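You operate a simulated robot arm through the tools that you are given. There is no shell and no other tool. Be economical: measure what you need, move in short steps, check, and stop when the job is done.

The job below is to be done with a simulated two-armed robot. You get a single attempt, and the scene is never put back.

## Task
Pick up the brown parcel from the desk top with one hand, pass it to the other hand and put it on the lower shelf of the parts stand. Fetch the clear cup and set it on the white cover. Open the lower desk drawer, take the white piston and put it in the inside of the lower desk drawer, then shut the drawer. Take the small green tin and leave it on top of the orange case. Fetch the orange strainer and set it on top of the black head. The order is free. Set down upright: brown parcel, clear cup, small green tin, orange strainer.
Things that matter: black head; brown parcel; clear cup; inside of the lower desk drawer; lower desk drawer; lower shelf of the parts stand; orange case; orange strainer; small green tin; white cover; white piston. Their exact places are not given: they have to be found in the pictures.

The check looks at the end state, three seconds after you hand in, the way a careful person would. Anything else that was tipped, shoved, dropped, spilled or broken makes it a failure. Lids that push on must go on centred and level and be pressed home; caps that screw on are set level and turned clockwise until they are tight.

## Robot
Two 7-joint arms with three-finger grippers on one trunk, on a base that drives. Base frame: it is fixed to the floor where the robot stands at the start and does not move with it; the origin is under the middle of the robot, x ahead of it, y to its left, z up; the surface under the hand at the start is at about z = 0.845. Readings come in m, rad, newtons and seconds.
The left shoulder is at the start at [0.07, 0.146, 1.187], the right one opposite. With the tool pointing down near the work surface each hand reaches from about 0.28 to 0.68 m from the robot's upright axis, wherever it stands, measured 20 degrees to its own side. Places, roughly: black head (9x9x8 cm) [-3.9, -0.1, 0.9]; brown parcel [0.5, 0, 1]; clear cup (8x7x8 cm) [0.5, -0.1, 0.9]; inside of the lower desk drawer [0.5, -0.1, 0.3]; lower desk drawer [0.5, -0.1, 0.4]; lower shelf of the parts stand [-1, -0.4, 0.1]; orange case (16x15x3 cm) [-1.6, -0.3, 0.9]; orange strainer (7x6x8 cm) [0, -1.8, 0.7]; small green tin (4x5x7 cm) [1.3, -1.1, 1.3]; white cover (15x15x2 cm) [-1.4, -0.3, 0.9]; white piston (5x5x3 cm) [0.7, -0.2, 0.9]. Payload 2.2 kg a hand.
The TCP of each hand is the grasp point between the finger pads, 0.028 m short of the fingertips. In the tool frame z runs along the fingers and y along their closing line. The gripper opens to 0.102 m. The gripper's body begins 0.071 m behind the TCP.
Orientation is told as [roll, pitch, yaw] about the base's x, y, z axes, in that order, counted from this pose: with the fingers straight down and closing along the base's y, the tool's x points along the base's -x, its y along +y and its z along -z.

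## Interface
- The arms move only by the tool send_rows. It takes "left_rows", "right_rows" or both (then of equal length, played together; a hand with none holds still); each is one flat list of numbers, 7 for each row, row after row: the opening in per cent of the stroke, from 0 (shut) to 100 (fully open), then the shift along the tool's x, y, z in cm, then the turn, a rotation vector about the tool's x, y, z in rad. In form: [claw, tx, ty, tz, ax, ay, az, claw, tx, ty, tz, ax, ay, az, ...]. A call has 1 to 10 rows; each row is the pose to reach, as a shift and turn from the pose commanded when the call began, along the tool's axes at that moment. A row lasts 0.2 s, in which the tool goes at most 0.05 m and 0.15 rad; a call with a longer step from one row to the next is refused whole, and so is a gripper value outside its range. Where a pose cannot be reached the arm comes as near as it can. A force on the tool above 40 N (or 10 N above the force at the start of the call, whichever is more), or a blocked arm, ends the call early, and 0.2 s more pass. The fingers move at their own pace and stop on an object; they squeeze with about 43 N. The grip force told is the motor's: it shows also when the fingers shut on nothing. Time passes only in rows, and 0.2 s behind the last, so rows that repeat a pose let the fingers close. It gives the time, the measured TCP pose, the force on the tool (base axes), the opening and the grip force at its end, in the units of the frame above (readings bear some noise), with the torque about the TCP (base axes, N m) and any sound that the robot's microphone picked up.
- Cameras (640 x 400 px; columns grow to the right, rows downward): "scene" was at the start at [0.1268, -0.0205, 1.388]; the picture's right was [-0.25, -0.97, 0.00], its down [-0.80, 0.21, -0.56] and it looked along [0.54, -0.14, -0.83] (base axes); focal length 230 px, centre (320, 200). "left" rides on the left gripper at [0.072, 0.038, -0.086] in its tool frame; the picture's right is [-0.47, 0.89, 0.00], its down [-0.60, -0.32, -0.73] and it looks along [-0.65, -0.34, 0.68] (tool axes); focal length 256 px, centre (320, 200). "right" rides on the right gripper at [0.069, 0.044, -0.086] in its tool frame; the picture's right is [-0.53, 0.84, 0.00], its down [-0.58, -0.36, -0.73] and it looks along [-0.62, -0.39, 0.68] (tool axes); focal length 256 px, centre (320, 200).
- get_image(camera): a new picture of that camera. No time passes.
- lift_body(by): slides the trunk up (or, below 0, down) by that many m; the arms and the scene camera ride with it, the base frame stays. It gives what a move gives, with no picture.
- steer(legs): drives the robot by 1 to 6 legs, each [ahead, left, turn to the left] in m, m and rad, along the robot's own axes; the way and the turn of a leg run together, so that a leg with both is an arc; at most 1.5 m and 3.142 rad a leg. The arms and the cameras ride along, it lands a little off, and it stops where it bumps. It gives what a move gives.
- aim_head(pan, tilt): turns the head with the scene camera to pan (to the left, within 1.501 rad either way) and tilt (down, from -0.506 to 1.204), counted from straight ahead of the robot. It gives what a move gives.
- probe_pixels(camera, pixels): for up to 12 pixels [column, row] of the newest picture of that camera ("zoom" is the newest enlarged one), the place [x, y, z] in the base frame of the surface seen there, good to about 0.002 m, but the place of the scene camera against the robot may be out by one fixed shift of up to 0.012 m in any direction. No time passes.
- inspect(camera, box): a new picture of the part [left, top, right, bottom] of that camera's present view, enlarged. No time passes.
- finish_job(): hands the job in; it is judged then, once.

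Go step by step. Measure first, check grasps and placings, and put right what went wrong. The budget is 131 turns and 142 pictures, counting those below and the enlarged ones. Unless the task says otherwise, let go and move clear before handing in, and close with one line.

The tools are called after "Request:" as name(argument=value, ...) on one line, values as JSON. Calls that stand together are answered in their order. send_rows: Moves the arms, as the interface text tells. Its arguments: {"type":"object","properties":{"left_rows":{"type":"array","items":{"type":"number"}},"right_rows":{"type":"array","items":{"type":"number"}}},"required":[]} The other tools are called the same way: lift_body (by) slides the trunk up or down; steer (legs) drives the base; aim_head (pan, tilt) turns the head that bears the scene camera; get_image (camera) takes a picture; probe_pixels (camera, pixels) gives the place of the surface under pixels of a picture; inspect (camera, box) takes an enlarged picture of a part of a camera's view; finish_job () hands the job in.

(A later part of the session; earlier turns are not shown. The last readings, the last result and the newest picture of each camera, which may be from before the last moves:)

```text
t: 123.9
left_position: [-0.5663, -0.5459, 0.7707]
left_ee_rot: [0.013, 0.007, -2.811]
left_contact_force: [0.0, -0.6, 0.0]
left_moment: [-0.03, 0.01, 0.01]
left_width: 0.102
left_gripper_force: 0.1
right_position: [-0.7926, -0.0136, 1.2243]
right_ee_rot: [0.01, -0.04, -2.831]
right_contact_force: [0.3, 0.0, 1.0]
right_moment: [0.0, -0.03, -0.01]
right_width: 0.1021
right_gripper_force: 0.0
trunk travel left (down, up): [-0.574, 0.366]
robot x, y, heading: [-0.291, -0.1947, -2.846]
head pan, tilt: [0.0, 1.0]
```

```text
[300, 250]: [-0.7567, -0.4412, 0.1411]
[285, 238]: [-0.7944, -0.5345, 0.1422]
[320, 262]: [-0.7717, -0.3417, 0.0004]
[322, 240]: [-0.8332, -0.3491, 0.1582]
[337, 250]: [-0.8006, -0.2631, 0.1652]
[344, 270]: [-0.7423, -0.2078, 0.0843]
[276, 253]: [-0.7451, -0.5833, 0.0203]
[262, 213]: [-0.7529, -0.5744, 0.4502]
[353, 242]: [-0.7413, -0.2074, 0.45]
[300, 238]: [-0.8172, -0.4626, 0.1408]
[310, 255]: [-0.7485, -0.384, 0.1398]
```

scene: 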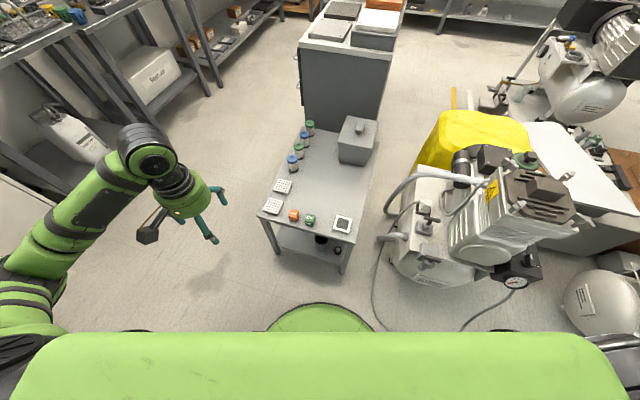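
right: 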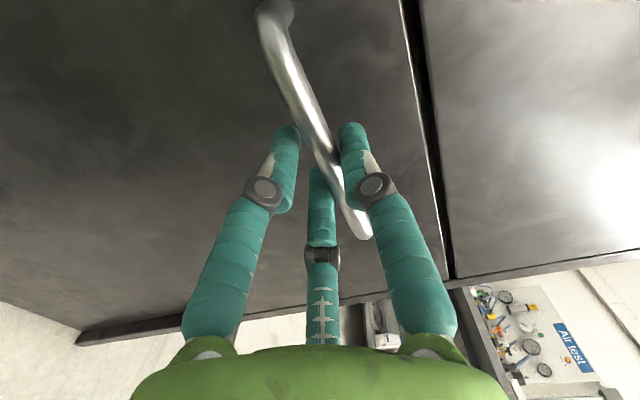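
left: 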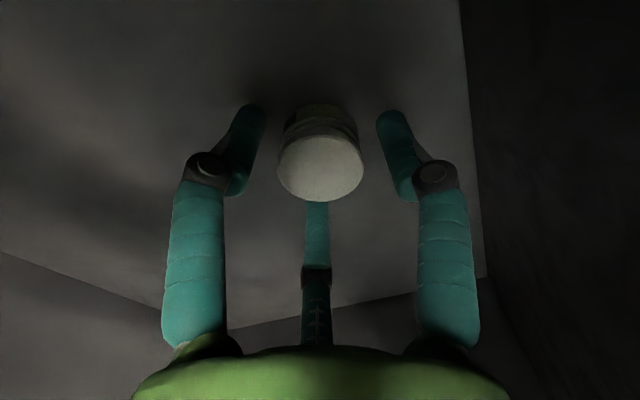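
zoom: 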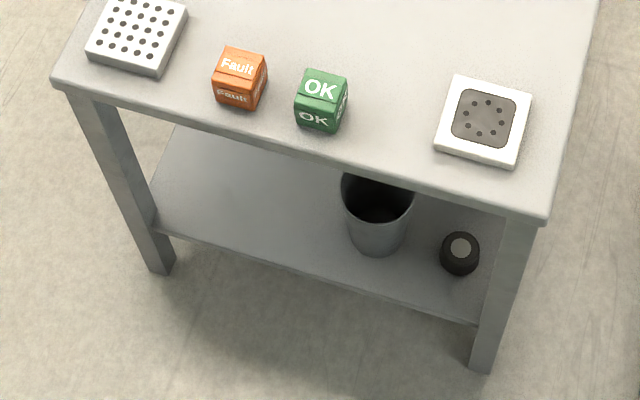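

The shelf is at z=0.141 with free space around (-0.82,-0.47), so a horizontal insertion is needed. I'll return to the desk, let the left hand pick the parcel from above, and have the right take it from its end.

Request:
lift_body(by=0.25)

Request:
steer(legs=[[0, 0, 2.84], [0.1, 0.2, 0], [0.19, 0, 0]])

Request:
aim_head(pan=0.0, tilt=1.0)

Request:
get_image(camera="scene")

Request:
get_image(camera="left")

```text
t: 126.5
left_position: [-0.5649, -0.5461, 1.0224]
left_ee_rot: [0.013, 0.007, -2.81]
left_contact_force: [0.1, -0.2, -0.5]
left_moment: [-0.01, -0.01, 0.01]
left_width: 0.102
left_gripper_force: 0.0
right_position: [-0.7937, -0.0136, 1.4737]
right_ee_rot: [0.01, -0.04, -2.831]
right_contact_force: [-0.2, -0.5, 0.6]
right_moment: [-0.01, 0.0, -0.01]
right_width: 0.102
right_gripper_force: 0.1
trunk travel left (down, up): [-0.824, 0.116]
robot x, y, heading: [-0.2922, -0.1892, -2.844]
head pan, tilt: [0.0, 1.0]
```

```text
t: 136.0
left_position: [0.3575, 0.2694, 1.0236]
left_ee_rot: [0.014, 0.005, 0.029]
left_contact_force: [-0.2, 0.8, 0.3]
left_moment: [0.03, -0.05, 0.01]
left_width: 0.1021
left_gripper_force: 0.1
right_position: [0.4168, -0.3064, 1.4774]
right_ee_rot: [0.009, -0.043, 0.008]
right_contact_force: [-0.7, -0.8, 1.1]
right_moment: [0.03, -0.05, 0.0]
right_width: 0.1019
right_gripper_force: 0.0
trunk travel left (down, up): [-0.824, 0.116]
robot x, y, heading: [-0.0074, 0.0101, 0.0]
head pan, tilt: [0.0, 1.0]
```

```text
t: 136.6
left_position: [0.3609, 0.27, 1.0215]
left_ee_rot: [0.012, 0.006, 0.029]
left_contact_force: [0.8, -0.8, 0.2]
left_moment: [0.0, -0.04, 0.0]
left_width: 0.1018
left_gripper_force: 0.0
right_position: [0.4184, -0.3067, 1.4745]
right_ee_rot: [0.011, -0.042, 0.009]
right_contact_force: [-0.2, -0.6, -0.1]
right_moment: [0.02, 0.01, 0.01]
right_width: 0.1022
right_gripper_force: 0.1
trunk travel left (down, up): [-0.824, 0.116]
robot x, y, heading: [-0.0058, 0.0072, -0.0]
head pan, tilt: [0.0, 1.0]
```

```text
93 pictures are left
```

scene: 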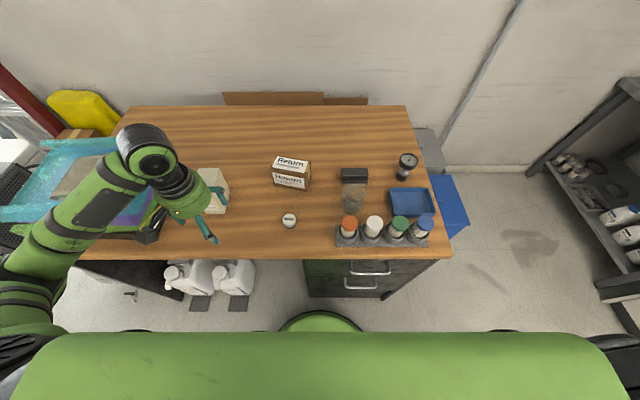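

```text
92 pictures are left
```

left: 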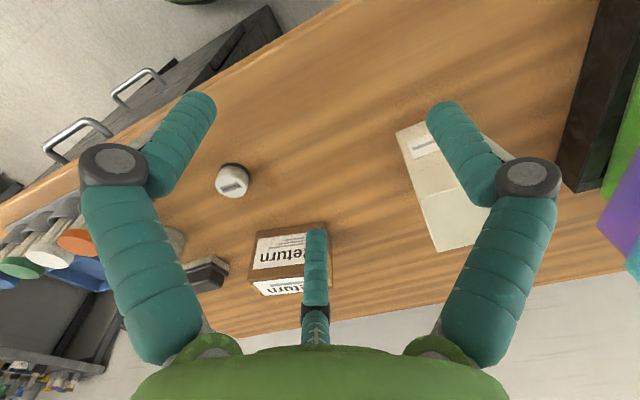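

I'm back at the desk. I'll zoom on the parcel and cup and probe their corners.

Request:
inspect(camera="scene", box=[260, 140, 400, 230])

Request:
probe_pixels(camera="scene", pixels=[[277, 157], [309, 163], [306, 172], [274, 166], [290, 164], [273, 180], [305, 188], [354, 188], [354, 205], [343, 192], [366, 192]])

```text
4.44 times, centred on (330, 185) of scene
```

zoom: 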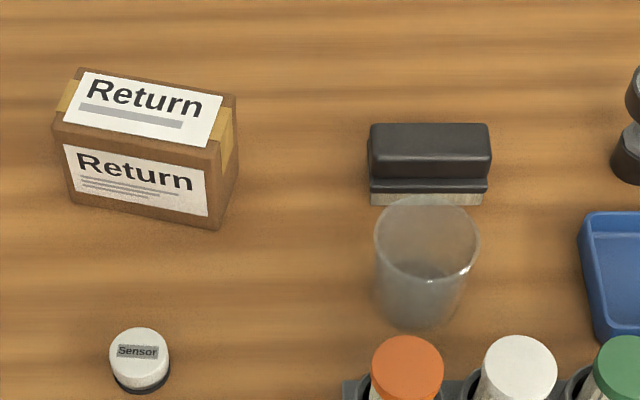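

```text
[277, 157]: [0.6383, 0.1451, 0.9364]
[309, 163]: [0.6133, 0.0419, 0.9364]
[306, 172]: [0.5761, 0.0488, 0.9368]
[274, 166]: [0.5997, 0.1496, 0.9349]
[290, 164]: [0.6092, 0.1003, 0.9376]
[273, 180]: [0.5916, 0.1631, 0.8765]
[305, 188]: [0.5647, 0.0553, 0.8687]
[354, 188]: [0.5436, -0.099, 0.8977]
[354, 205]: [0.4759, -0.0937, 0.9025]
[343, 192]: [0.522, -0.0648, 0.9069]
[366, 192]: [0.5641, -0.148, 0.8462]
```

I'll probe the zoomed corners more exactly, and the cup rim points.

Request:
probe_pixels(camera="zoom", pixels=[[81, 71], [233, 98], [213, 148], [58, 123], [215, 222], [75, 195], [375, 240], [478, 245], [427, 202], [427, 275], [427, 325], [425, 240]])

Request:
inspect(camera="left", box=[120, 140, 360, 320])

```text
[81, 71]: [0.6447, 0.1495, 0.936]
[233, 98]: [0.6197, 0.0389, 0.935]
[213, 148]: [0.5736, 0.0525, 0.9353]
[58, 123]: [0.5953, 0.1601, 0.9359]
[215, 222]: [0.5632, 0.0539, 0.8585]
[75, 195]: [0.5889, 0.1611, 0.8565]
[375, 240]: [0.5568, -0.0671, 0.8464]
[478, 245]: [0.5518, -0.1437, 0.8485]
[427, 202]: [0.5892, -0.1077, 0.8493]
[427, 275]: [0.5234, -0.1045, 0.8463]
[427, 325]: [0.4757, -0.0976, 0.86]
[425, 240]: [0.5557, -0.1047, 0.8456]
```

```text
2.22 times, centred on (240, 230) of left
```

zoom: 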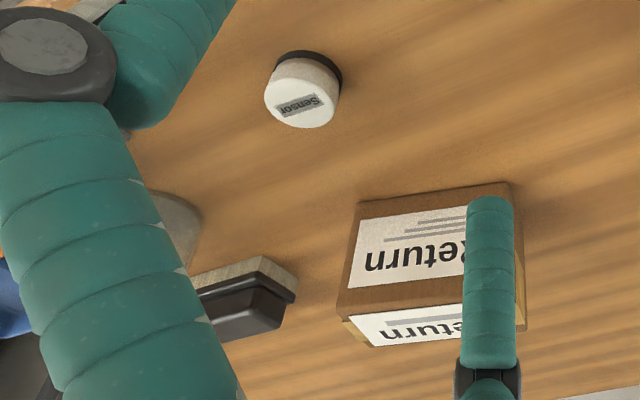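

The parcel centre is ≈(0.608,0.100), 0.118×0.053×0.09, yaw -0.21. I'll bring the left hand over it with one finger on the far side, while turning the right hand to point left.

Request:
send_rows(left_rows=[100, -2.3, -1.7, -0.6, 0, 0, 0.145, 100, -4.7, -3.5, -1.2, 0, 0, 0.29, 100, -7, -5.2, -1.8, 0, 0, 0.435, 100, -9.3, -7, -2.4, 0, 0, 0.58, 100, -11.6, -8.8, -3, 0, 0, 0.725, 100, -14, -10.5, -3, 0, 0, 0.87, 100, -16.3, -12.2, -3, 0, 0, 1.015, 100, -18.6, -14, -3, 0, 0, 1.16, 100, -21, -15.8, -3, 0, 0, 1.305, 100, -23.3, -17.5, -3, 0, 0, 1.45], right_rows=[100, -0.3, 0, 1.8, -0.085, -0.085, -0.085, 100, -0.6, 0, 3.6, -0.17, -0.17, -0.17, 100, -0.9, 0, 5.4, -0.255, -0.255, -0.255, 100, -1.2, 0, 7.2, -0.34, -0.34, -0.34, 100, -1.5, 0, 9, -0.425, -0.425, -0.425, 100, -1.8, 0, 10.8, -0.51, -0.51, -0.51, 100, -2.1, 0, 12.6, -0.595, -0.595, -0.595, 100, -2.4, 0, 14.4, -0.68, -0.68, -0.68, 100, -2.7, 0, 16.2, -0.765, -0.765, -0.765, 100, -3, 0, 18, -0.85, -0.85, -0.85])

Request:
send_rows(left_rows=[100, 0, 0, 0, 0, 0, 0.09, 100, 0, 0, 0, 0, 0, 0.18, 100, 0, 0, 0, 0, 0, 0.27, 100, 0, 0, 0, 0, 0, 0.36], right_rows=[100, 0, 0, 0, -0.085, -0.085, -0.085, 100, 0, 0, 0, -0.17, -0.17, -0.17, 100, 0, 0, 0, -0.255, -0.255, -0.255, 100, 0, 0, 0, -0.34, -0.34, -0.34])

Request:
get_image(camera="scene")

Request:
get_image(camera="left")

```text
t: 138.8
left_position: [0.6007, 0.1049, 1.0449]
left_ee_rot: [-0.007, 0.013, -1.423]
left_contact_force: [-0.2, 0.0, 0.0]
left_moment: [-0.02, 0.06, 0.0]
left_width: 0.1019
left_gripper_force: 0.0
right_position: [0.3877, -0.2286, 1.3449]
right_ee_rot: [0.581, -1.1, 0.628]
right_contact_force: [0.0, -0.6, 0.0]
right_moment: [0.01, 0.03, 0.06]
right_width: 0.1021
right_gripper_force: 0.1
right hand out of reach, approached as far as the arm can: row 7, 8, 9, 10
trunk travel left (down, up): [-0.824, 0.116]
robot x, y, heading: [-0.0015, 0.0137, -0.003]
head pan, tilt: [0.0, 1.0]
```

```text
t: 139.8
left_position: [0.5986, 0.1026, 1.0468]
left_ee_rot: [-0.009, 0.009, -1.782]
left_contact_force: [0.6, -0.2, -0.4]
left_moment: [-0.01, 0.0, -0.02]
left_width: 0.1021
left_gripper_force: 0.1
right_position: [0.3098, -0.2047, 1.3974]
right_ee_rot: [-1.225, -1.548, 2.784]
right_contact_force: [0.0, 0.4, 0.0]
right_moment: [0.03, 0.0, 0.0]
right_width: 0.1021
right_gripper_force: 0.1
right hand out of reach, approached as far as the arm can: row 1, 2, 3, 4
trunk travel left (down, up): [-0.824, 0.116]
robot x, y, heading: [-0.0067, 0.0126, -0.001]
head pan, tilt: [0.0, 1.0]
```

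```text
89 pictures are left
```

scene: 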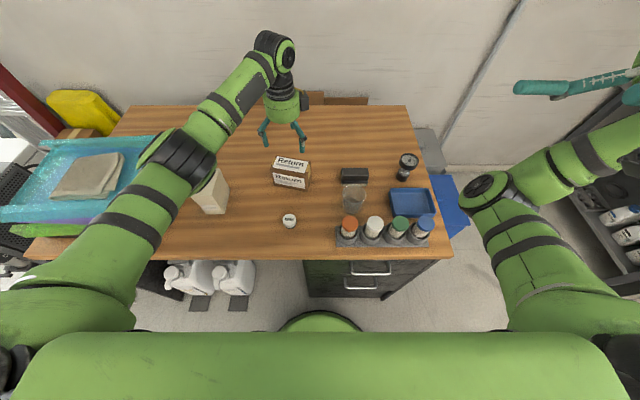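

```text
88 pictures are left
```

left: 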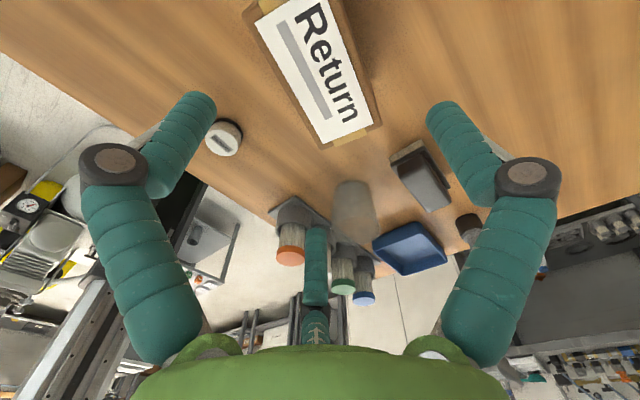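

The left hand is over the parcel and the right points left. I'll refine the parcel's place from the left wrist view.

Request:
probe_pixels(camera="left", pixels=[[322, 146], [381, 124], [300, 100], [362, 75], [260, 25], [340, 5], [318, 70], [440, 110], [195, 105]])

Request:
send_rows(right_rows=[100, 4, 0, 0, 0, 0, 0, 100, 8, -3, -1, 0, 0, 0, 100, 12, -6, -3, 0, 0, 0, 100, 16, -9, -5, 0, 0, 0, 100, 20, -12, -7, 0, 0, 0, 100, 23, -14, -9, 0, 0, 0])

```text
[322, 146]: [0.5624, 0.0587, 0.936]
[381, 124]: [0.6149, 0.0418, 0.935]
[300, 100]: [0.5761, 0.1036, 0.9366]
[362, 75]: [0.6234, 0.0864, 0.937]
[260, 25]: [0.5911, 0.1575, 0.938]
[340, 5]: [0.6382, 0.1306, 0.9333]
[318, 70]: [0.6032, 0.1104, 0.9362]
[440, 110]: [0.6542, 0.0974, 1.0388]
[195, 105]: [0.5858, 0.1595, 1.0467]
```

```text
refused: row 2 steps farther than a row can; nothing moved
```

The wrist view puts the parcel centre at (0.602,0.1025). I'll shift slightly, descend so the tips are 3 cm below the top, and grip; the right hand moves to its waiting place.

Request:
send_rows(left_rows=[100, 1, -0.5, 3, 0, 0, 0, 100, 1, -0.5, 6, 0, 0, 0, 100, 1, -0.5, 9, 0, 0, 0, 100, 1, -0.5, 11.5, 0, 0, 0.03, 0, 1, -0.5, 11.5, 0, 0, 0.03, 0, 1, -0.5, 11.5, 0, 0, 0.03, 0, 1, -0.5, 11.5, 0, 0, 0.03, 0, 1, -0.5, 11.5, 0, 0, 0.03], right_rows=[100, 3, -1.7, -1.2, 0, 0, 0, 100, 6, -3.5, -2.4, 0, 0, 0, 100, 9, -5.2, -3.6, 0, 0, 0, 100, 12, -7, -4.8, 0, 0, 0, 100, 15, -8.8, -6, 0, 0, 0, 100, 18, -10.5, -7.2, 0, 0, 0, 100, 21.5, -12.2, -8.4, 0, 0, 0, 100, 25, -14, -9.5, 0, 0, 0])

Request:
get_image(camera="left")

Request:
get_image(camera="scene")

```text
t: 140.8
left_position: [0.5988, 0.106, 0.961]
left_ee_rot: [0.02, 0.0, -1.812]
left_contact_force: [-4.9, -1.2, 60.0]
left_moment: [1.27, 1.42, 0.4]
left_width: 0.0604
left_gripper_force: 28.9
right_position: [0.2724, -0.218, 1.362]
right_ee_rot: [-1.338, -1.544, 2.899]
right_contact_force: [-0.2, 0.5, -0.3]
right_moment: [-0.03, 0.03, -0.03]
right_width: 0.1019
right_gripper_force: 0.1
right hand out of reach, approached as far as the arm can: row 1, 2, 3, 4, 5
trunk travel left (down, up): [-0.824, 0.116]
robot x, y, heading: [-0.0076, 0.0097, 0.001]
head pan, tilt: [0.0, 1.0]
stopped in row 5 (left hand): the force on the tool passed its limit at 48 N (the readings are from after the stop); the commanded pose is now the measured one
```

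```text
87 pictures are left
```

left: 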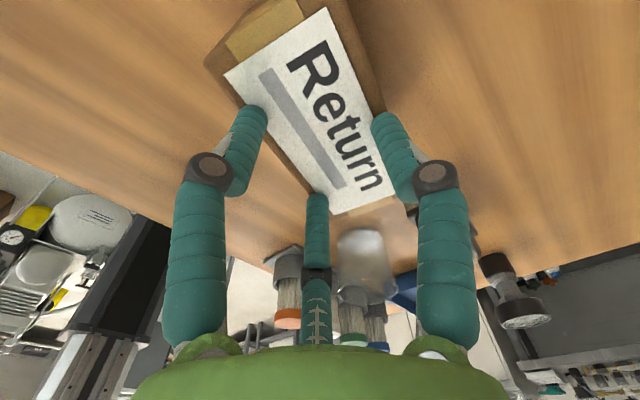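

```text
86 pictures are left
```

scene: 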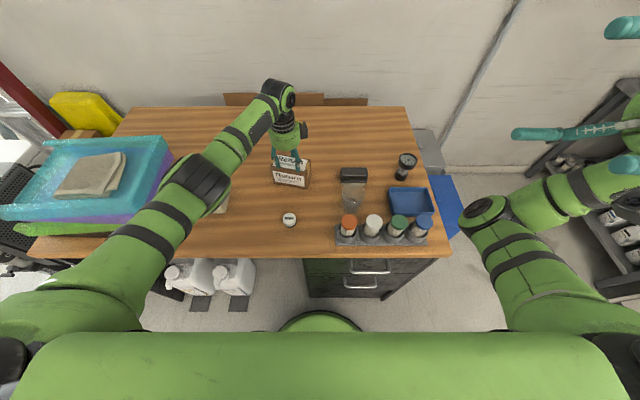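

The finger pair landed on the parcel's top (48 N). I'll lift off, reopen and re-measure before correcting the offset.

Request:
send_rows(left_rows=[60, 0, 0, -3, 0, 0, 0, 100, 0, 0, -6, 0, 0, 0, 100, 0, 0, -9, 0, 0, 0, 100, 0, 0, -9, 0, 0, 0])

Request:
inspect(camera="left", box=[160, 0, 480, 200])

Request:
inspect(camera="scene", box=[260, 140, 400, 230])

```text
t: 141.8
left_position: [0.6026, 0.1092, 1.0348]
left_ee_rot: [-0.003, 0.003, -1.807]
left_contact_force: [0.5, -0.7, -0.3]
left_moment: [-0.04, 0.02, 0.01]
left_width: 0.1021
left_gripper_force: 0.0
right_position: [0.2849, -0.2147, 1.3596]
right_ee_rot: [-1.152, -1.551, 2.713]
right_contact_force: [0.7, 0.1, 0.8]
right_moment: [0.03, 0.02, 0.0]
right_width: 0.1019
right_gripper_force: 0.0
trunk travel left (down, up): [-0.824, 0.116]
robot x, y, heading: [-0.0033, 0.0124, -0.003]
head pan, tilt: [0.0, 1.0]
```

```text
2.00 times, centred on (320, 100) of left
```

zoom: 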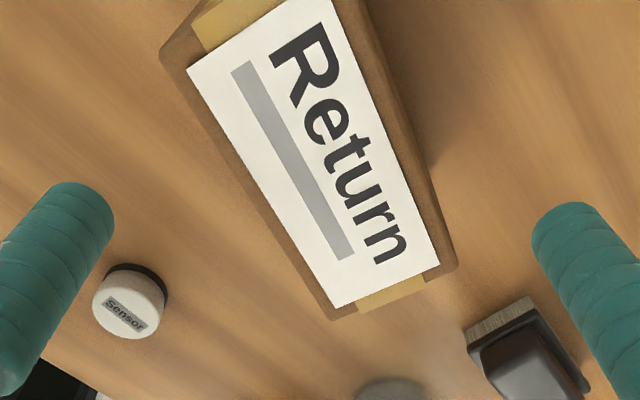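

```text
4.44 times, centred on (330, 185) of scene
```

zoom: 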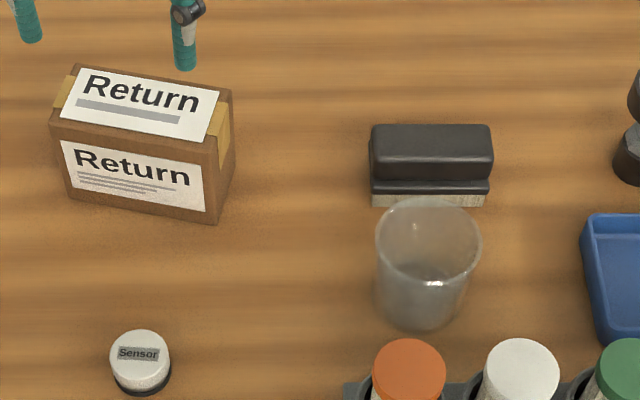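

The parcel shifted only slightly. I'll take a fresh left picture and probe its edges.

Request:
get_image(camera="left")

Request:
probe_pixels(camera="left", pixels=[[325, 156], [386, 133], [243, 28], [270, 75], [295, 115], [375, 95], [355, 45], [320, 90], [340, 8]])

```text
83 pictures are left
```

left: 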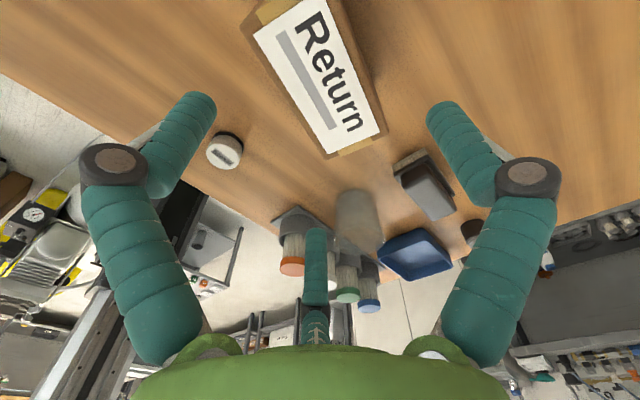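

```text
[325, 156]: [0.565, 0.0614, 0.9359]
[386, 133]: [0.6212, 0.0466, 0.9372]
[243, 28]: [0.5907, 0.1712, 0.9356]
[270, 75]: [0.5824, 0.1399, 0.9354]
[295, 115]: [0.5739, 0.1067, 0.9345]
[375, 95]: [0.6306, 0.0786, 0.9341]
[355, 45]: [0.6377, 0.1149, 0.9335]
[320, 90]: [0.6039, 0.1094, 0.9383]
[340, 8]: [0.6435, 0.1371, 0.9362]
```

Parcel centre is ≈(0.607,0.112), 6 cm thick, yaw -0.24. I'll correct by 1.2 cm across and 1.4 cm along, go to just above the top and check.

Request:
send_rows(left_rows=[100, 1.4, -1.2, 2, 0, 0, 0, 100, 1.4, -1.2, 4.5, 0, 0, 0, 100, 1.4, -1.2, 5.8, 0, 0, 0], right_rows=[100, 0, -2, 0, 0, 0, 0, 100, 0, -4, 0, 0, 0, 0, 100, 0, -6, 0, 0, 0, 0])

Request:
get_image(camera="left")

Request:
probe_pixels(camera="left", pixels=[[205, 100], [195, 115], [440, 110], [445, 125], [318, 235], [318, 260], [260, 90], [400, 120]])

```text
t: 142.6
left_position: [0.5934, 0.1276, 0.9784]
left_ee_rot: [-0.002, 0.005, -1.808]
left_contact_force: [-0.8, -0.1, 0.0]
left_moment: [0.03, 0.03, 0.03]
left_width: 0.1019
left_gripper_force: 0.1
right_position: [0.3022, -0.2074, 1.3832]
right_ee_rot: [-1.205, -1.55, 2.766]
right_contact_force: [-0.2, -0.4, 0.0]
right_moment: [-0.02, 0.01, -0.01]
right_width: 0.1022
right_gripper_force: 0.0
right hand out of reach, approached as far as the arm can: row 1, 2, 3
trunk travel left (down, up): [-0.824, 0.116]
robot x, y, heading: [-0.0023, 0.0108, -0.001]
head pan, tilt: [0.0, 1.0]
```

```text
82 pictures are left
```

left: 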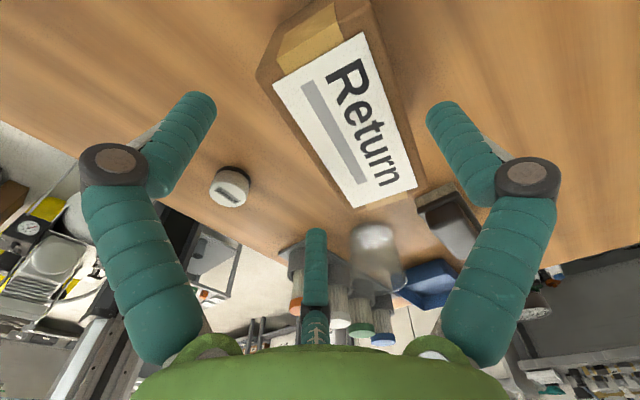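

```text
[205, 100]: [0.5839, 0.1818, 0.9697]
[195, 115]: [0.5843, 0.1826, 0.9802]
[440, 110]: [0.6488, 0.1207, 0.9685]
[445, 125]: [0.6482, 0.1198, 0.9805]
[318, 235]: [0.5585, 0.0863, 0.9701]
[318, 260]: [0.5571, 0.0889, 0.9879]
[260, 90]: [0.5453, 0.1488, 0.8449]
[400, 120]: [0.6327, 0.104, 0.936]
```

All three fingers now clear the parcel faces (offsets -0.039, -0.041, +0.0385 against ±0.03). I'll descend 4.7 cm and close.

Request:
send_rows(left_rows=[100, 0, 0, 2.5, 0, 0, 0, 100, 0, 0, 4.8, 0, 0, 0, 0, 0, 0, 4.8, 0, 0, 0, 0, 0, 0, 4.8, 0, 0, 0, 0, 0, 0, 4.8, 0, 0, 0, 0, 0, 0, 4.8, 0, 0, 0])

Request:
get_image(camera="left")

```text
t: 144.0
left_position: [0.5947, 0.1266, 0.9322]
left_ee_rot: [0.002, 0.005, -1.806]
left_contact_force: [5.8, 1.2, 9.9]
left_moment: [-0.03, -0.21, 0.02]
left_width: 0.0785
left_gripper_force: 43.1
right_position: [0.3021, -0.2058, 1.382]
right_ee_rot: [-1.198, -1.551, 2.759]
right_contact_force: [0.2, -0.1, 0.4]
right_moment: [0.0, 0.03, 0.01]
right_width: 0.102
right_gripper_force: 0.0
trunk travel left (down, up): [-0.824, 0.116]
robot x, y, heading: [-0.0055, 0.0118, -0.002]
head pan, tilt: [0.0, 1.0]
```

```text
81 pictures are left
```

left: 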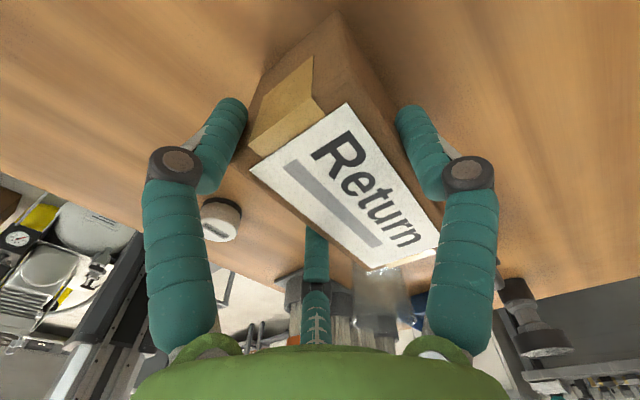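

The parcel is gripped (r≈0.039). I'll lift it 17 cm and bring it toward the robot for the handover.

Request:
send_rows(left_rows=[0, 0, 0, -3, 0, 0, 0, 0, 0, 0, -7, 0, 0, 0, 0, 0, -2, -10, 0, 0, 0, 0, -0.6, -4, -13, 0, 0, 0, 0, -1.2, -6, -16, 0, 0, 0, 0, -1.8, -8, -17, 0, 0, 0, 0, -2.4, -10, -17, 0, 0, 0, 0, -3, -12, -17, 0, 0, 0])

Request:
send_rows(right_rows=[70, 3, 0, -3, 0, 0, 0, 70, 6, 0, -6, 0, 0, 0, 70, 9, 0, -9, 0, 0, 0, 70, 12, 0, -11, 0, 0, 0, 70, 15, -3, -12, 0, 0, 0, 70, 18, -6, -12, 0, 0, 0, 70, 21, -9, -12, 0, 0, 0, 70, 24, -12, -12, 0, 0, 0, 70, 27, -15, -12, 0, 0, 0])

Request:
get_image(camera="scene")

```text
t: 145.8
left_position: [0.4652, 0.1263, 1.1024]
left_ee_rot: [-0.001, 0.007, -1.807]
left_contact_force: [0.1, 0.2, -2.0]
left_moment: [0.07, 0.01, 0.01]
left_width: 0.0781
left_gripper_force: 42.9
right_position: [0.3007, -0.2065, 1.3829]
right_ee_rot: [-1.191, -1.551, 2.752]
right_contact_force: [-1.1, -0.5, -0.2]
right_moment: [0.01, -0.01, -0.04]
right_width: 0.1023
right_gripper_force: 0.1
trunk travel left (down, up): [-0.824, 0.116]
robot x, y, heading: [-0.006, 0.0118, -0.009]
head pan, tilt: [0.0, 1.0]
```

```text
t: 147.8
left_position: [0.4683, 0.1249, 1.1027]
left_ee_rot: [-0.001, 0.004, -1.806]
left_contact_force: [0.1, -0.5, -3.0]
left_moment: [0.04, 0.03, 0.03]
left_width: 0.0777
left_gripper_force: 43.4
right_position: [0.2531, -0.2303, 1.3324]
right_ee_rot: [-1.189, -1.551, 2.749]
right_contact_force: [-0.4, 0.1, -0.2]
right_moment: [-0.01, -0.03, 0.01]
right_width: 0.0714
right_gripper_force: 0.1
right hand out of reach, approached as far as the arm can: row 1, 2, 3, 4, 5, 6, 7, 8, 9
trunk travel left (down, up): [-0.824, 0.116]
robot x, y, heading: [-0.0005, 0.0139, -0.003]
head pan, tilt: [0.0, 1.0]
```

```text
80 pictures are left
```

scene: 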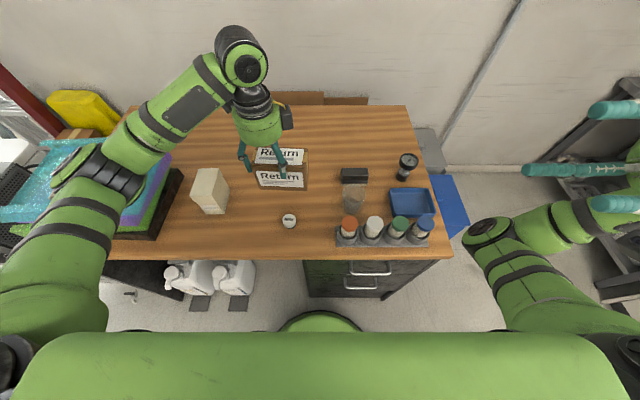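

The right arm is stuck near a limit in that pose. I'll turn it back toward pointing forward while moving it forward and down.

Request:
send_rows(right_rows=[70, 1.8, -2, -1.2, 0.15, 0, 0, 70, 3.6, -4, -2.4, 0.3, 0, 0, 70, 5.4, -6, -3.6, 0.45, 0, 0, 70, 7.2, -8, -4.8, 0.6, 0, 0, 70, 9, -10, -6, 0.75, 0, 0, 70, 10.8, -12, -7.2, 0.9, 0, 0, 70, 12.6, -14, -8.4, 1.05, 0, 0, 70, 14.4, -16, -9.6, 1.2, 0, 0, 70, 16.2, -18, -10.8, 1.35, 0, 0, 70, 18, -20, -12, 1.5, 0, 0])

Request:
get_image(camera="scene")

```text
t: 150.2
left_position: [0.4625, 0.1274, 1.104]
left_ee_rot: [-0.001, 0.005, -1.807]
left_contact_force: [-0.6, -0.3, -1.7]
left_moment: [0.04, -0.06, 0.0]
left_width: 0.0776
left_gripper_force: 43.1
right_position: [0.4611, -0.3681, 1.1809]
right_ee_rot: [-0.2, -1.525, 0.224]
right_contact_force: [-0.9, 0.2, 0.0]
right_moment: [0.0, 0.0, 0.01]
right_width: 0.0715
right_gripper_force: 0.0
right hand out of reach, approached as far as the arm can: row 1, 2, 3, 4, 5, 6, 7, 8
trunk travel left (down, up): [-0.824, 0.116]
robot x, y, heading: [-0.0033, 0.0107, -0.002]
head pan, tilt: [0.0, 1.0]
stopped in row 10 (right hand): the arm was blocked; the commanded pose is now the measured one
```

```text
79 pictures are left
```

scene: 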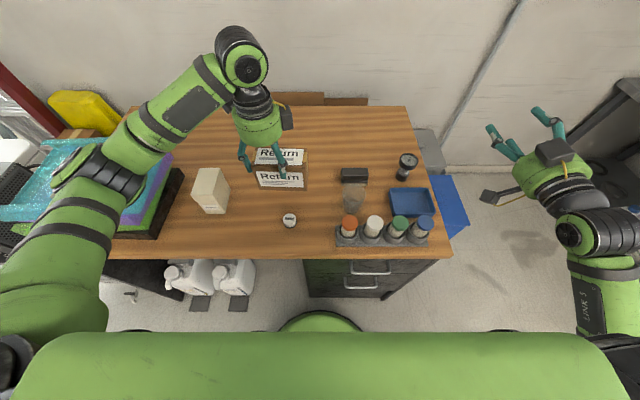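

The right hand now points forward in a good configuration. I'll try yawing it left in this place.

Request:
send_rows(right_rows=[70, 0.5, 0, 0, -0.15, 0, 0, 70, 1, 0, 0, -0.3, 0, 0, 70, 1.5, 0, 0, -0.45, 0, 0, 70, 2, 0, 0, -0.6, 0, 0, 70, 2.5, 0, 0, -0.75, 0, 0, 70, 3, 0, 0, -0.9, 0, 0, 70, 3.5, 0, 0, -1.05, 0, 0, 70, 4, 0, 0, -1.2, 0, 0])

Request:
get_image(camera="scene")

```text
t: 152.0
left_position: [0.4717, 0.1273, 1.1004]
left_ee_rot: [-0.006, 0.003, -1.805]
left_contact_force: [1.0, -0.4, -2.6]
left_moment: [0.02, 0.06, -0.01]
left_width: 0.0769
left_gripper_force: 43.8
right_position: [0.4667, -0.3697, 1.1365]
right_ee_rot: [1.025, -1.515, 0.197]
right_contact_force: [0.9, -0.5, -0.4]
right_moment: [0.03, -0.01, 0.01]
right_width: 0.0714
right_gripper_force: 0.1
right hand out of reach, approached as far as the arm can: row 4, 5, 6
trunk travel left (down, up): [-0.824, 0.116]
robot x, y, heading: [-0.0047, 0.0127, -0.002]
head pan, tilt: [0.0, 1.0]
```

```text
78 pictures are left
```

scene: 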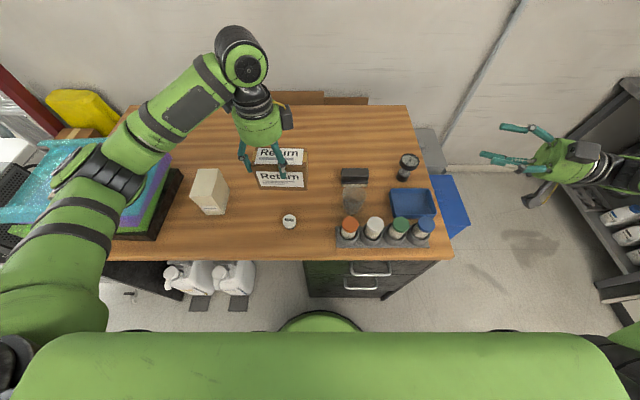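

The right hand yawed to ψ≈1.22. The parcel's right end should be at about (0.460,0.052), long axis at 1.33 rad; I'll bring the right hand to 8 cm short of the grasp.

Request:
send_rows(right_rows=[100, 0.8, 1.3, 3.3, -0.011, -0.005, 0, 100, 1.6, 2.7, 6.6, -0.022, -0.01, 0, 100, 2.4, 4, 9.8, -0.033, -0.015, 0, 100, 3.1, 5.3, 13.1, -0.044, -0.02, 0, 100, 3.9, 6.7, 16.4, -0.055, -0.025, 0, 100, 4.7, 8, 19.7, -0.066, -0.03, 0, 100, 5.5, 9.4, 23, -0.077, -0.035, 0, 100, 6.3, 10.7, 26.2, -0.088, -0.04, 0, 100, 7.1, 12, 29.5, -0.1, -0.045, 0, 100, 7.85, 13.4, 32.8, -0.11, -0.05, 0])

Request:
get_image(camera="scene")

Request:
get_image(camera="right")

```text
t: 154.2
left_position: [0.4678, 0.1263, 1.1018]
left_ee_rot: [-0.003, 0.006, -1.806]
left_contact_force: [-0.4, -0.1, -2.5]
left_moment: [0.09, 0.02, 0.02]
left_width: 0.0764
left_gripper_force: 43.3
right_position: [0.4388, -0.054, 1.1184]
right_ee_rot: [2.103, -1.517, -0.771]
right_contact_force: [0.1, -0.4, 0.2]
right_moment: [0.01, -0.01, 0.04]
right_width: 0.1018
right_gripper_force: 0.0
right hand out of reach, approached as far as the arm can: row 6, 7, 8, 9, 10
trunk travel left (down, up): [-0.824, 0.116]
robot x, y, heading: [-0.0031, 0.0115, -0.006]
head pan, tilt: [0.0, 1.0]
```

```text
77 pictures are left
```

scene: 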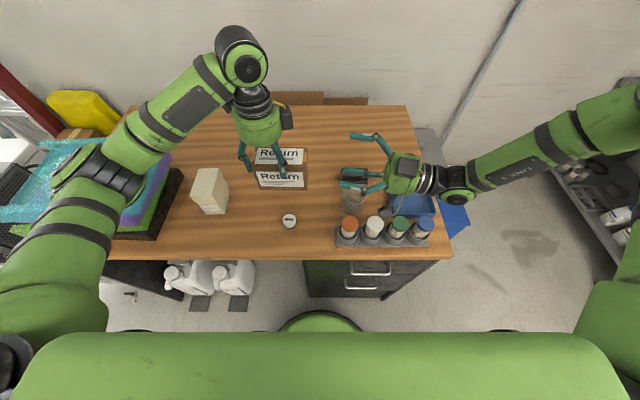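

```text
76 pictures are left
```

right: 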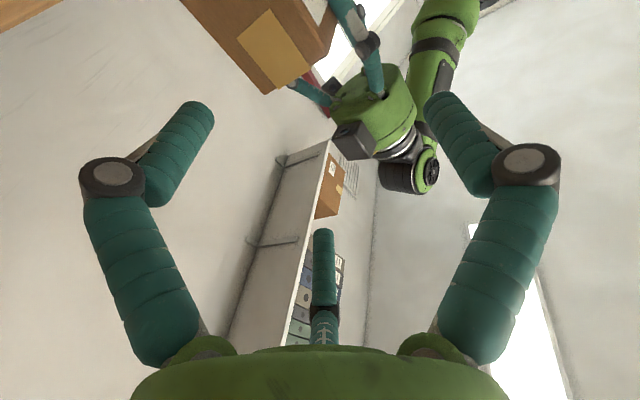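

The right arm is at its limit here, well oriented (ψ=1.33), so I'll bring the parcel to it with the left hand. First up 6 cm and part of the way.

Request:
send_rows(left_rows=[0, 0, -0.2, -2, 0, 0, 0, 0, 0, -0.5, -4, 0, 0, 0, 0, 0, -0.5, -6, 0, 0, 0, 0, -2, -0.5, -6, 0, 0, 0, 0, -4, -0.5, -6, 0, 0, 0, 0, -5, -0.5, -6, 0, 0, 0])

Request:
get_image(camera="right")

Request:
inspect(camera="scene", box=[220, 80, 440, 220])

```text
t: 155.6
left_position: [0.4508, 0.0776, 1.1625]
left_ee_rot: [-0.003, 0.005, -1.805]
left_contact_force: [0.3, 0.1, -3.0]
left_moment: [0.07, -0.02, 0.02]
left_width: 0.0769
left_gripper_force: 43.0
right_position: [0.4403, -0.0547, 1.1191]
right_ee_rot: [2.117, -1.517, -0.786]
right_contact_force: [0.0, 0.2, -1.3]
right_moment: [-0.03, -0.03, 0.01]
right_width: 0.102
right_gripper_force: 0.1
trunk travel left (down, up): [-0.824, 0.116]
robot x, y, heading: [-0.0057, 0.0129, -0.0]
head pan, tilt: [0.0, 1.0]
```

```text
75 pictures are left
```

right: 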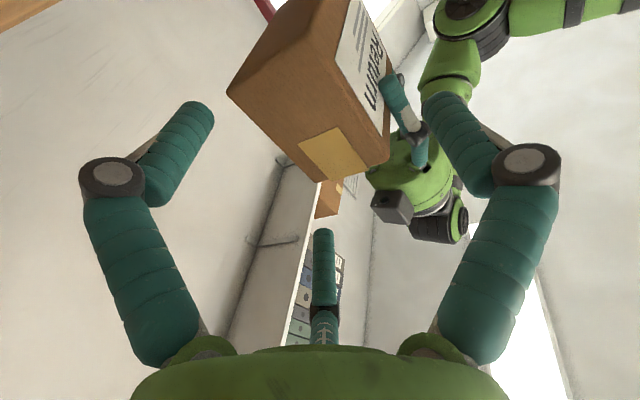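

```text
2.86 times, centred on (330, 150) of scene
```

zoom: 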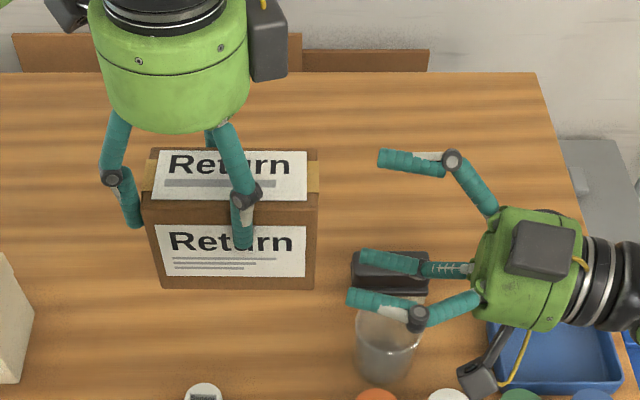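

The parcel's end face shows in the right wrist view; I'll probe it and the right fingers.

Request:
probe_pixels(camera="right", pixels=[[232, 93], [322, 178], [384, 158], [345, 75], [310, 110], [270, 30], [330, 20], [195, 110], [440, 105], [323, 240], [395, 90]])

```text
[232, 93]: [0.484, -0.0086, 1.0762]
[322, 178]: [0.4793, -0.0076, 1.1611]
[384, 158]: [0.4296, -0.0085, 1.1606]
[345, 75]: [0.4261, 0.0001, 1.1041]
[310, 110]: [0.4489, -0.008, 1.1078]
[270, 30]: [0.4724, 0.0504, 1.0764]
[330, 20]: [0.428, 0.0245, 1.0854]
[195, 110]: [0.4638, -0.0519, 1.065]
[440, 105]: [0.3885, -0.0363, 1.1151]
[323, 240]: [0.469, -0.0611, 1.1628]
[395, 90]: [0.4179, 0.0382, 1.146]
```

The parcel has rotated in the left grip to yaw≈0 (end face at constant y≈-0.008). I'll turn it by -0.24 to line up with the right hand, shift it 0.7 cm and re-check.

Request:
send_rows(left_rows=[0, 0, 0.3, -0.2, 0, 0, 0.08, 0, 0, 0.5, -0.4, 0, 0, 0.16, 0, 0, 0.7, -0.4, 0, 0, 0.24, 0, 0, 0.7, -0.4, 0, 0, 0.24])

Request:
get_image(camera="right")

Request:
probe_pixels(camera="right", pixels=[[215, 105], [240, 105], [310, 190], [320, 188], [375, 165], [330, 90], [300, 130], [260, 60], [340, 40]])

```text
t: 156.6
left_position: [0.4584, 0.0766, 1.1685]
left_ee_rot: [-0.003, 0.006, -2.046]
left_contact_force: [0.0, 0.9, -2.5]
left_moment: [0.02, 0.02, -0.02]
left_width: 0.0764
left_gripper_force: 42.9
right_position: [0.4393, -0.0549, 1.1193]
right_ee_rot: [2.114, -1.516, -0.783]
right_contact_force: [0.0, -0.2, 0.0]
right_moment: [0.0, -0.01, -0.01]
right_width: 0.1021
right_gripper_force: 0.0
trunk travel left (down, up): [-0.824, 0.116]
robot x, y, heading: [-0.0064, 0.0117, -0.0]
head pan, tilt: [0.0, 1.0]
```

```text
73 pictures are left
```

right: 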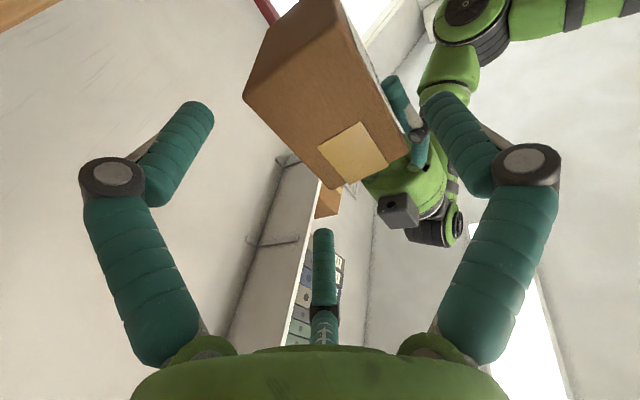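

```text
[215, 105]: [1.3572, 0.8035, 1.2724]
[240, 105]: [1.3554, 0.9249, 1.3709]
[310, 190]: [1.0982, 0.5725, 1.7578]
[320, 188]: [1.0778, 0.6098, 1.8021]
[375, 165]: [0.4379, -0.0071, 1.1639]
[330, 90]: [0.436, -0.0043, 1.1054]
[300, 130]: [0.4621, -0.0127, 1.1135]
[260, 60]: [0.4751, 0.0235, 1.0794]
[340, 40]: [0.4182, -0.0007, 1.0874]
```

The end face is now angled to match (slope≈-0.27). I'll probe its corners for centring.

Request:
probe_pixels(camera="right", pixels=[[247, 93], [328, 184], [402, 153], [332, 8], [285, 138], [370, 85]])

```text
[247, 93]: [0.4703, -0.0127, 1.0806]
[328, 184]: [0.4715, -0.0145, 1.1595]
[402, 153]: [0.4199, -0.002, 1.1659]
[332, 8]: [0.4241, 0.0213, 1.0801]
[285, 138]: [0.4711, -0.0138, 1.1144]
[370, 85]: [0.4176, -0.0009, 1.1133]
```

End-face middle is (0.444,-0.007,1.122). I'll feed the parcel into the open right hand: 0.9 cm sideways first, then 6.7 cm along its axis.

Request:
send_rows(left_rows=[0, -0.2, -0.9, 0, 0, 0, 0, 0, -1.8, -0.5, 0, 0, 0, 0, 0, -3.5, -0.1, 0, 0, 0, 0, 0, -5.1, 0.3, 0, 0, 0, 0, 0, -6.7, 0.65, 0, 0, 0, 0])

Request:
get_image(camera="right")

Request:
inspect(camera="scene", box=[220, 80, 440, 220])

```text
t: 157.8
left_position: [0.435, 0.0137, 1.1643]
left_ee_rot: [-0.004, 0.005, -2.047]
left_contact_force: [0.6, 0.0, -1.4]
left_moment: [0.06, 0.02, 0.02]
left_width: 0.0762
left_gripper_force: 42.7
right_position: [0.4392, -0.0553, 1.1189]
right_ee_rot: [2.125, -1.514, -0.794]
right_contact_force: [-0.3, 0.4, 0.8]
right_moment: [-0.04, 0.03, 0.02]
right_width: 0.1022
right_gripper_force: 0.1
trunk travel left (down, up): [-0.824, 0.116]
robot x, y, heading: [-0.0071, 0.0127, -0.004]
head pan, tilt: [0.0, 1.0]
```

```text
72 pictures are left
```

right: 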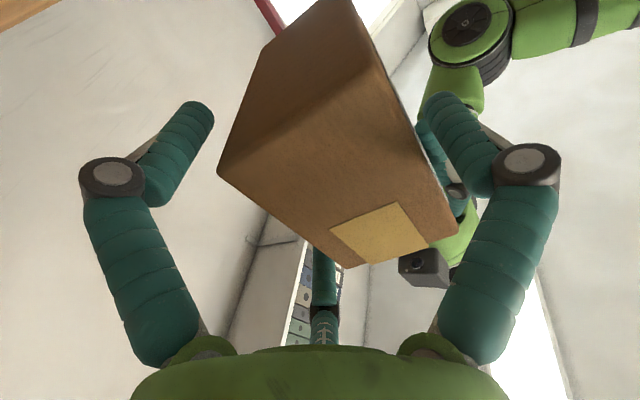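

```text
2.86 times, centred on (330, 150) of scene
```

zoom: 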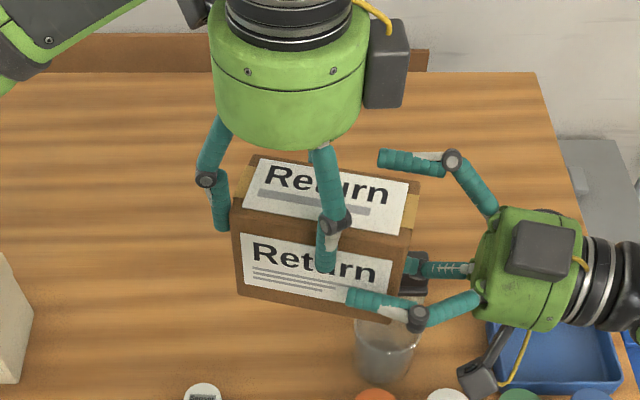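

The parcel's end lies between the right fingers without contact. I'll close the right hand while the left holds.

Request:
send_rows(right_rows=[50, 0, 0, 0, 0, 0, 0, 0, 0, 0, 0, 0, 0, 0, 0, 0, 0, 0, 0, 0, 0, 0, 0, 0, 0, 0, 0, 0, 0, 0, 0, 0, 0, 0, 0])

Request:
get_image(camera="right")

Request:
inspect(camera="scene", box=[220, 80, 440, 220])

```text
t: 159.0
left_position: [0.4363, 0.0147, 1.1647]
left_ee_rot: [-0.003, 0.006, -2.045]
left_contact_force: [11.5, 11.6, -0.7]
left_moment: [0.44, 1.11, -0.22]
left_width: 0.076
left_gripper_force: 43.5
right_position: [0.4387, -0.0534, 1.1195]
right_ee_rot: [2.117, -1.514, -0.784]
right_contact_force: [-11.6, -12.4, 0.0]
right_moment: [0.01, -1.63, 1.01]
right_width: 0.087
right_gripper_force: 43.1
trunk travel left (down, up): [-0.824, 0.116]
robot x, y, heading: [-0.0021, 0.0123, -0.001]
head pan, tilt: [0.0, 1.0]
```

```text
70 pictures are left
```

right: 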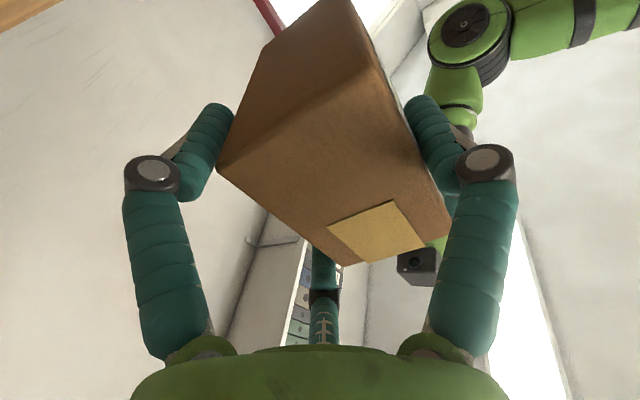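

```text
2.86 times, centred on (330, 150) of scene
```

zoom: 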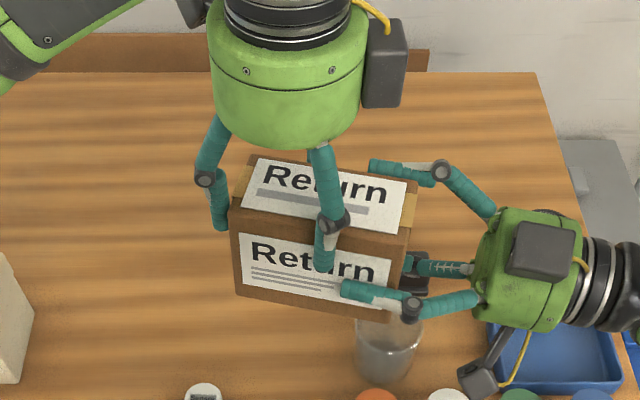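

Both hands hold it (right r≈0.0435, 43 N). I'll open the left hand in place and look.

Request:
send_rows(left_rows=[85, 0, 0, 0, 0, 0, 0, 100, 0, 0, 0, 0, 0, 0, 100, 0, 0, 0, 0, 0, 0])

Request:
inspect(camera="scene", box=[220, 80, 440, 220])

Request:
get_image(camera="right")

```text
t: 159.8
left_position: [0.4345, 0.0135, 1.1643]
left_ee_rot: [-0.003, 0.003, -2.045]
left_contact_force: [-0.6, -0.4, -0.8]
left_moment: [0.03, -0.01, 0.0]
left_width: 0.1022
left_gripper_force: 0.1
right_position: [0.4389, -0.0543, 1.1203]
right_ee_rot: [2.102, -1.516, -0.773]
right_contact_force: [-0.5, 0.5, -0.6]
right_moment: [-0.12, -0.01, -0.02]
right_width: 0.0861
right_gripper_force: 42.8
trunk travel left (down, up): [-0.824, 0.116]
robot x, y, heading: [-0.0059, 0.0144, -0.002]
head pan, tilt: [0.0, 1.0]
```

```text
2.86 times, centred on (330, 150) of scene
```

zoom: 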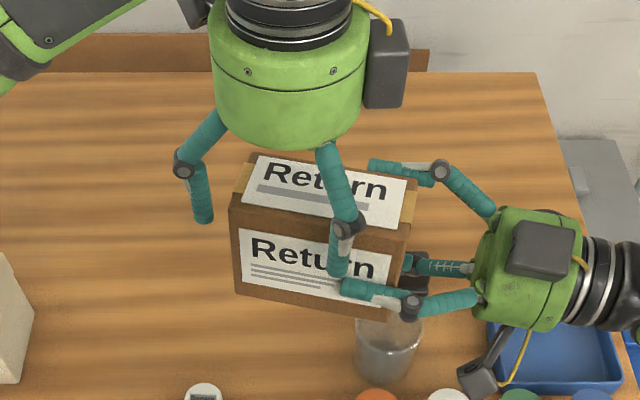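

```text
67 pictures are left
```

right: 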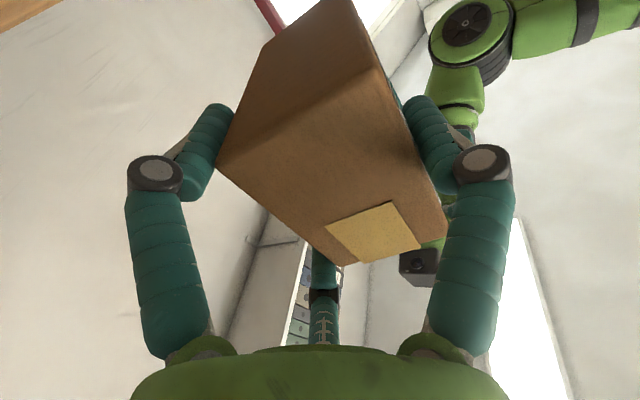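

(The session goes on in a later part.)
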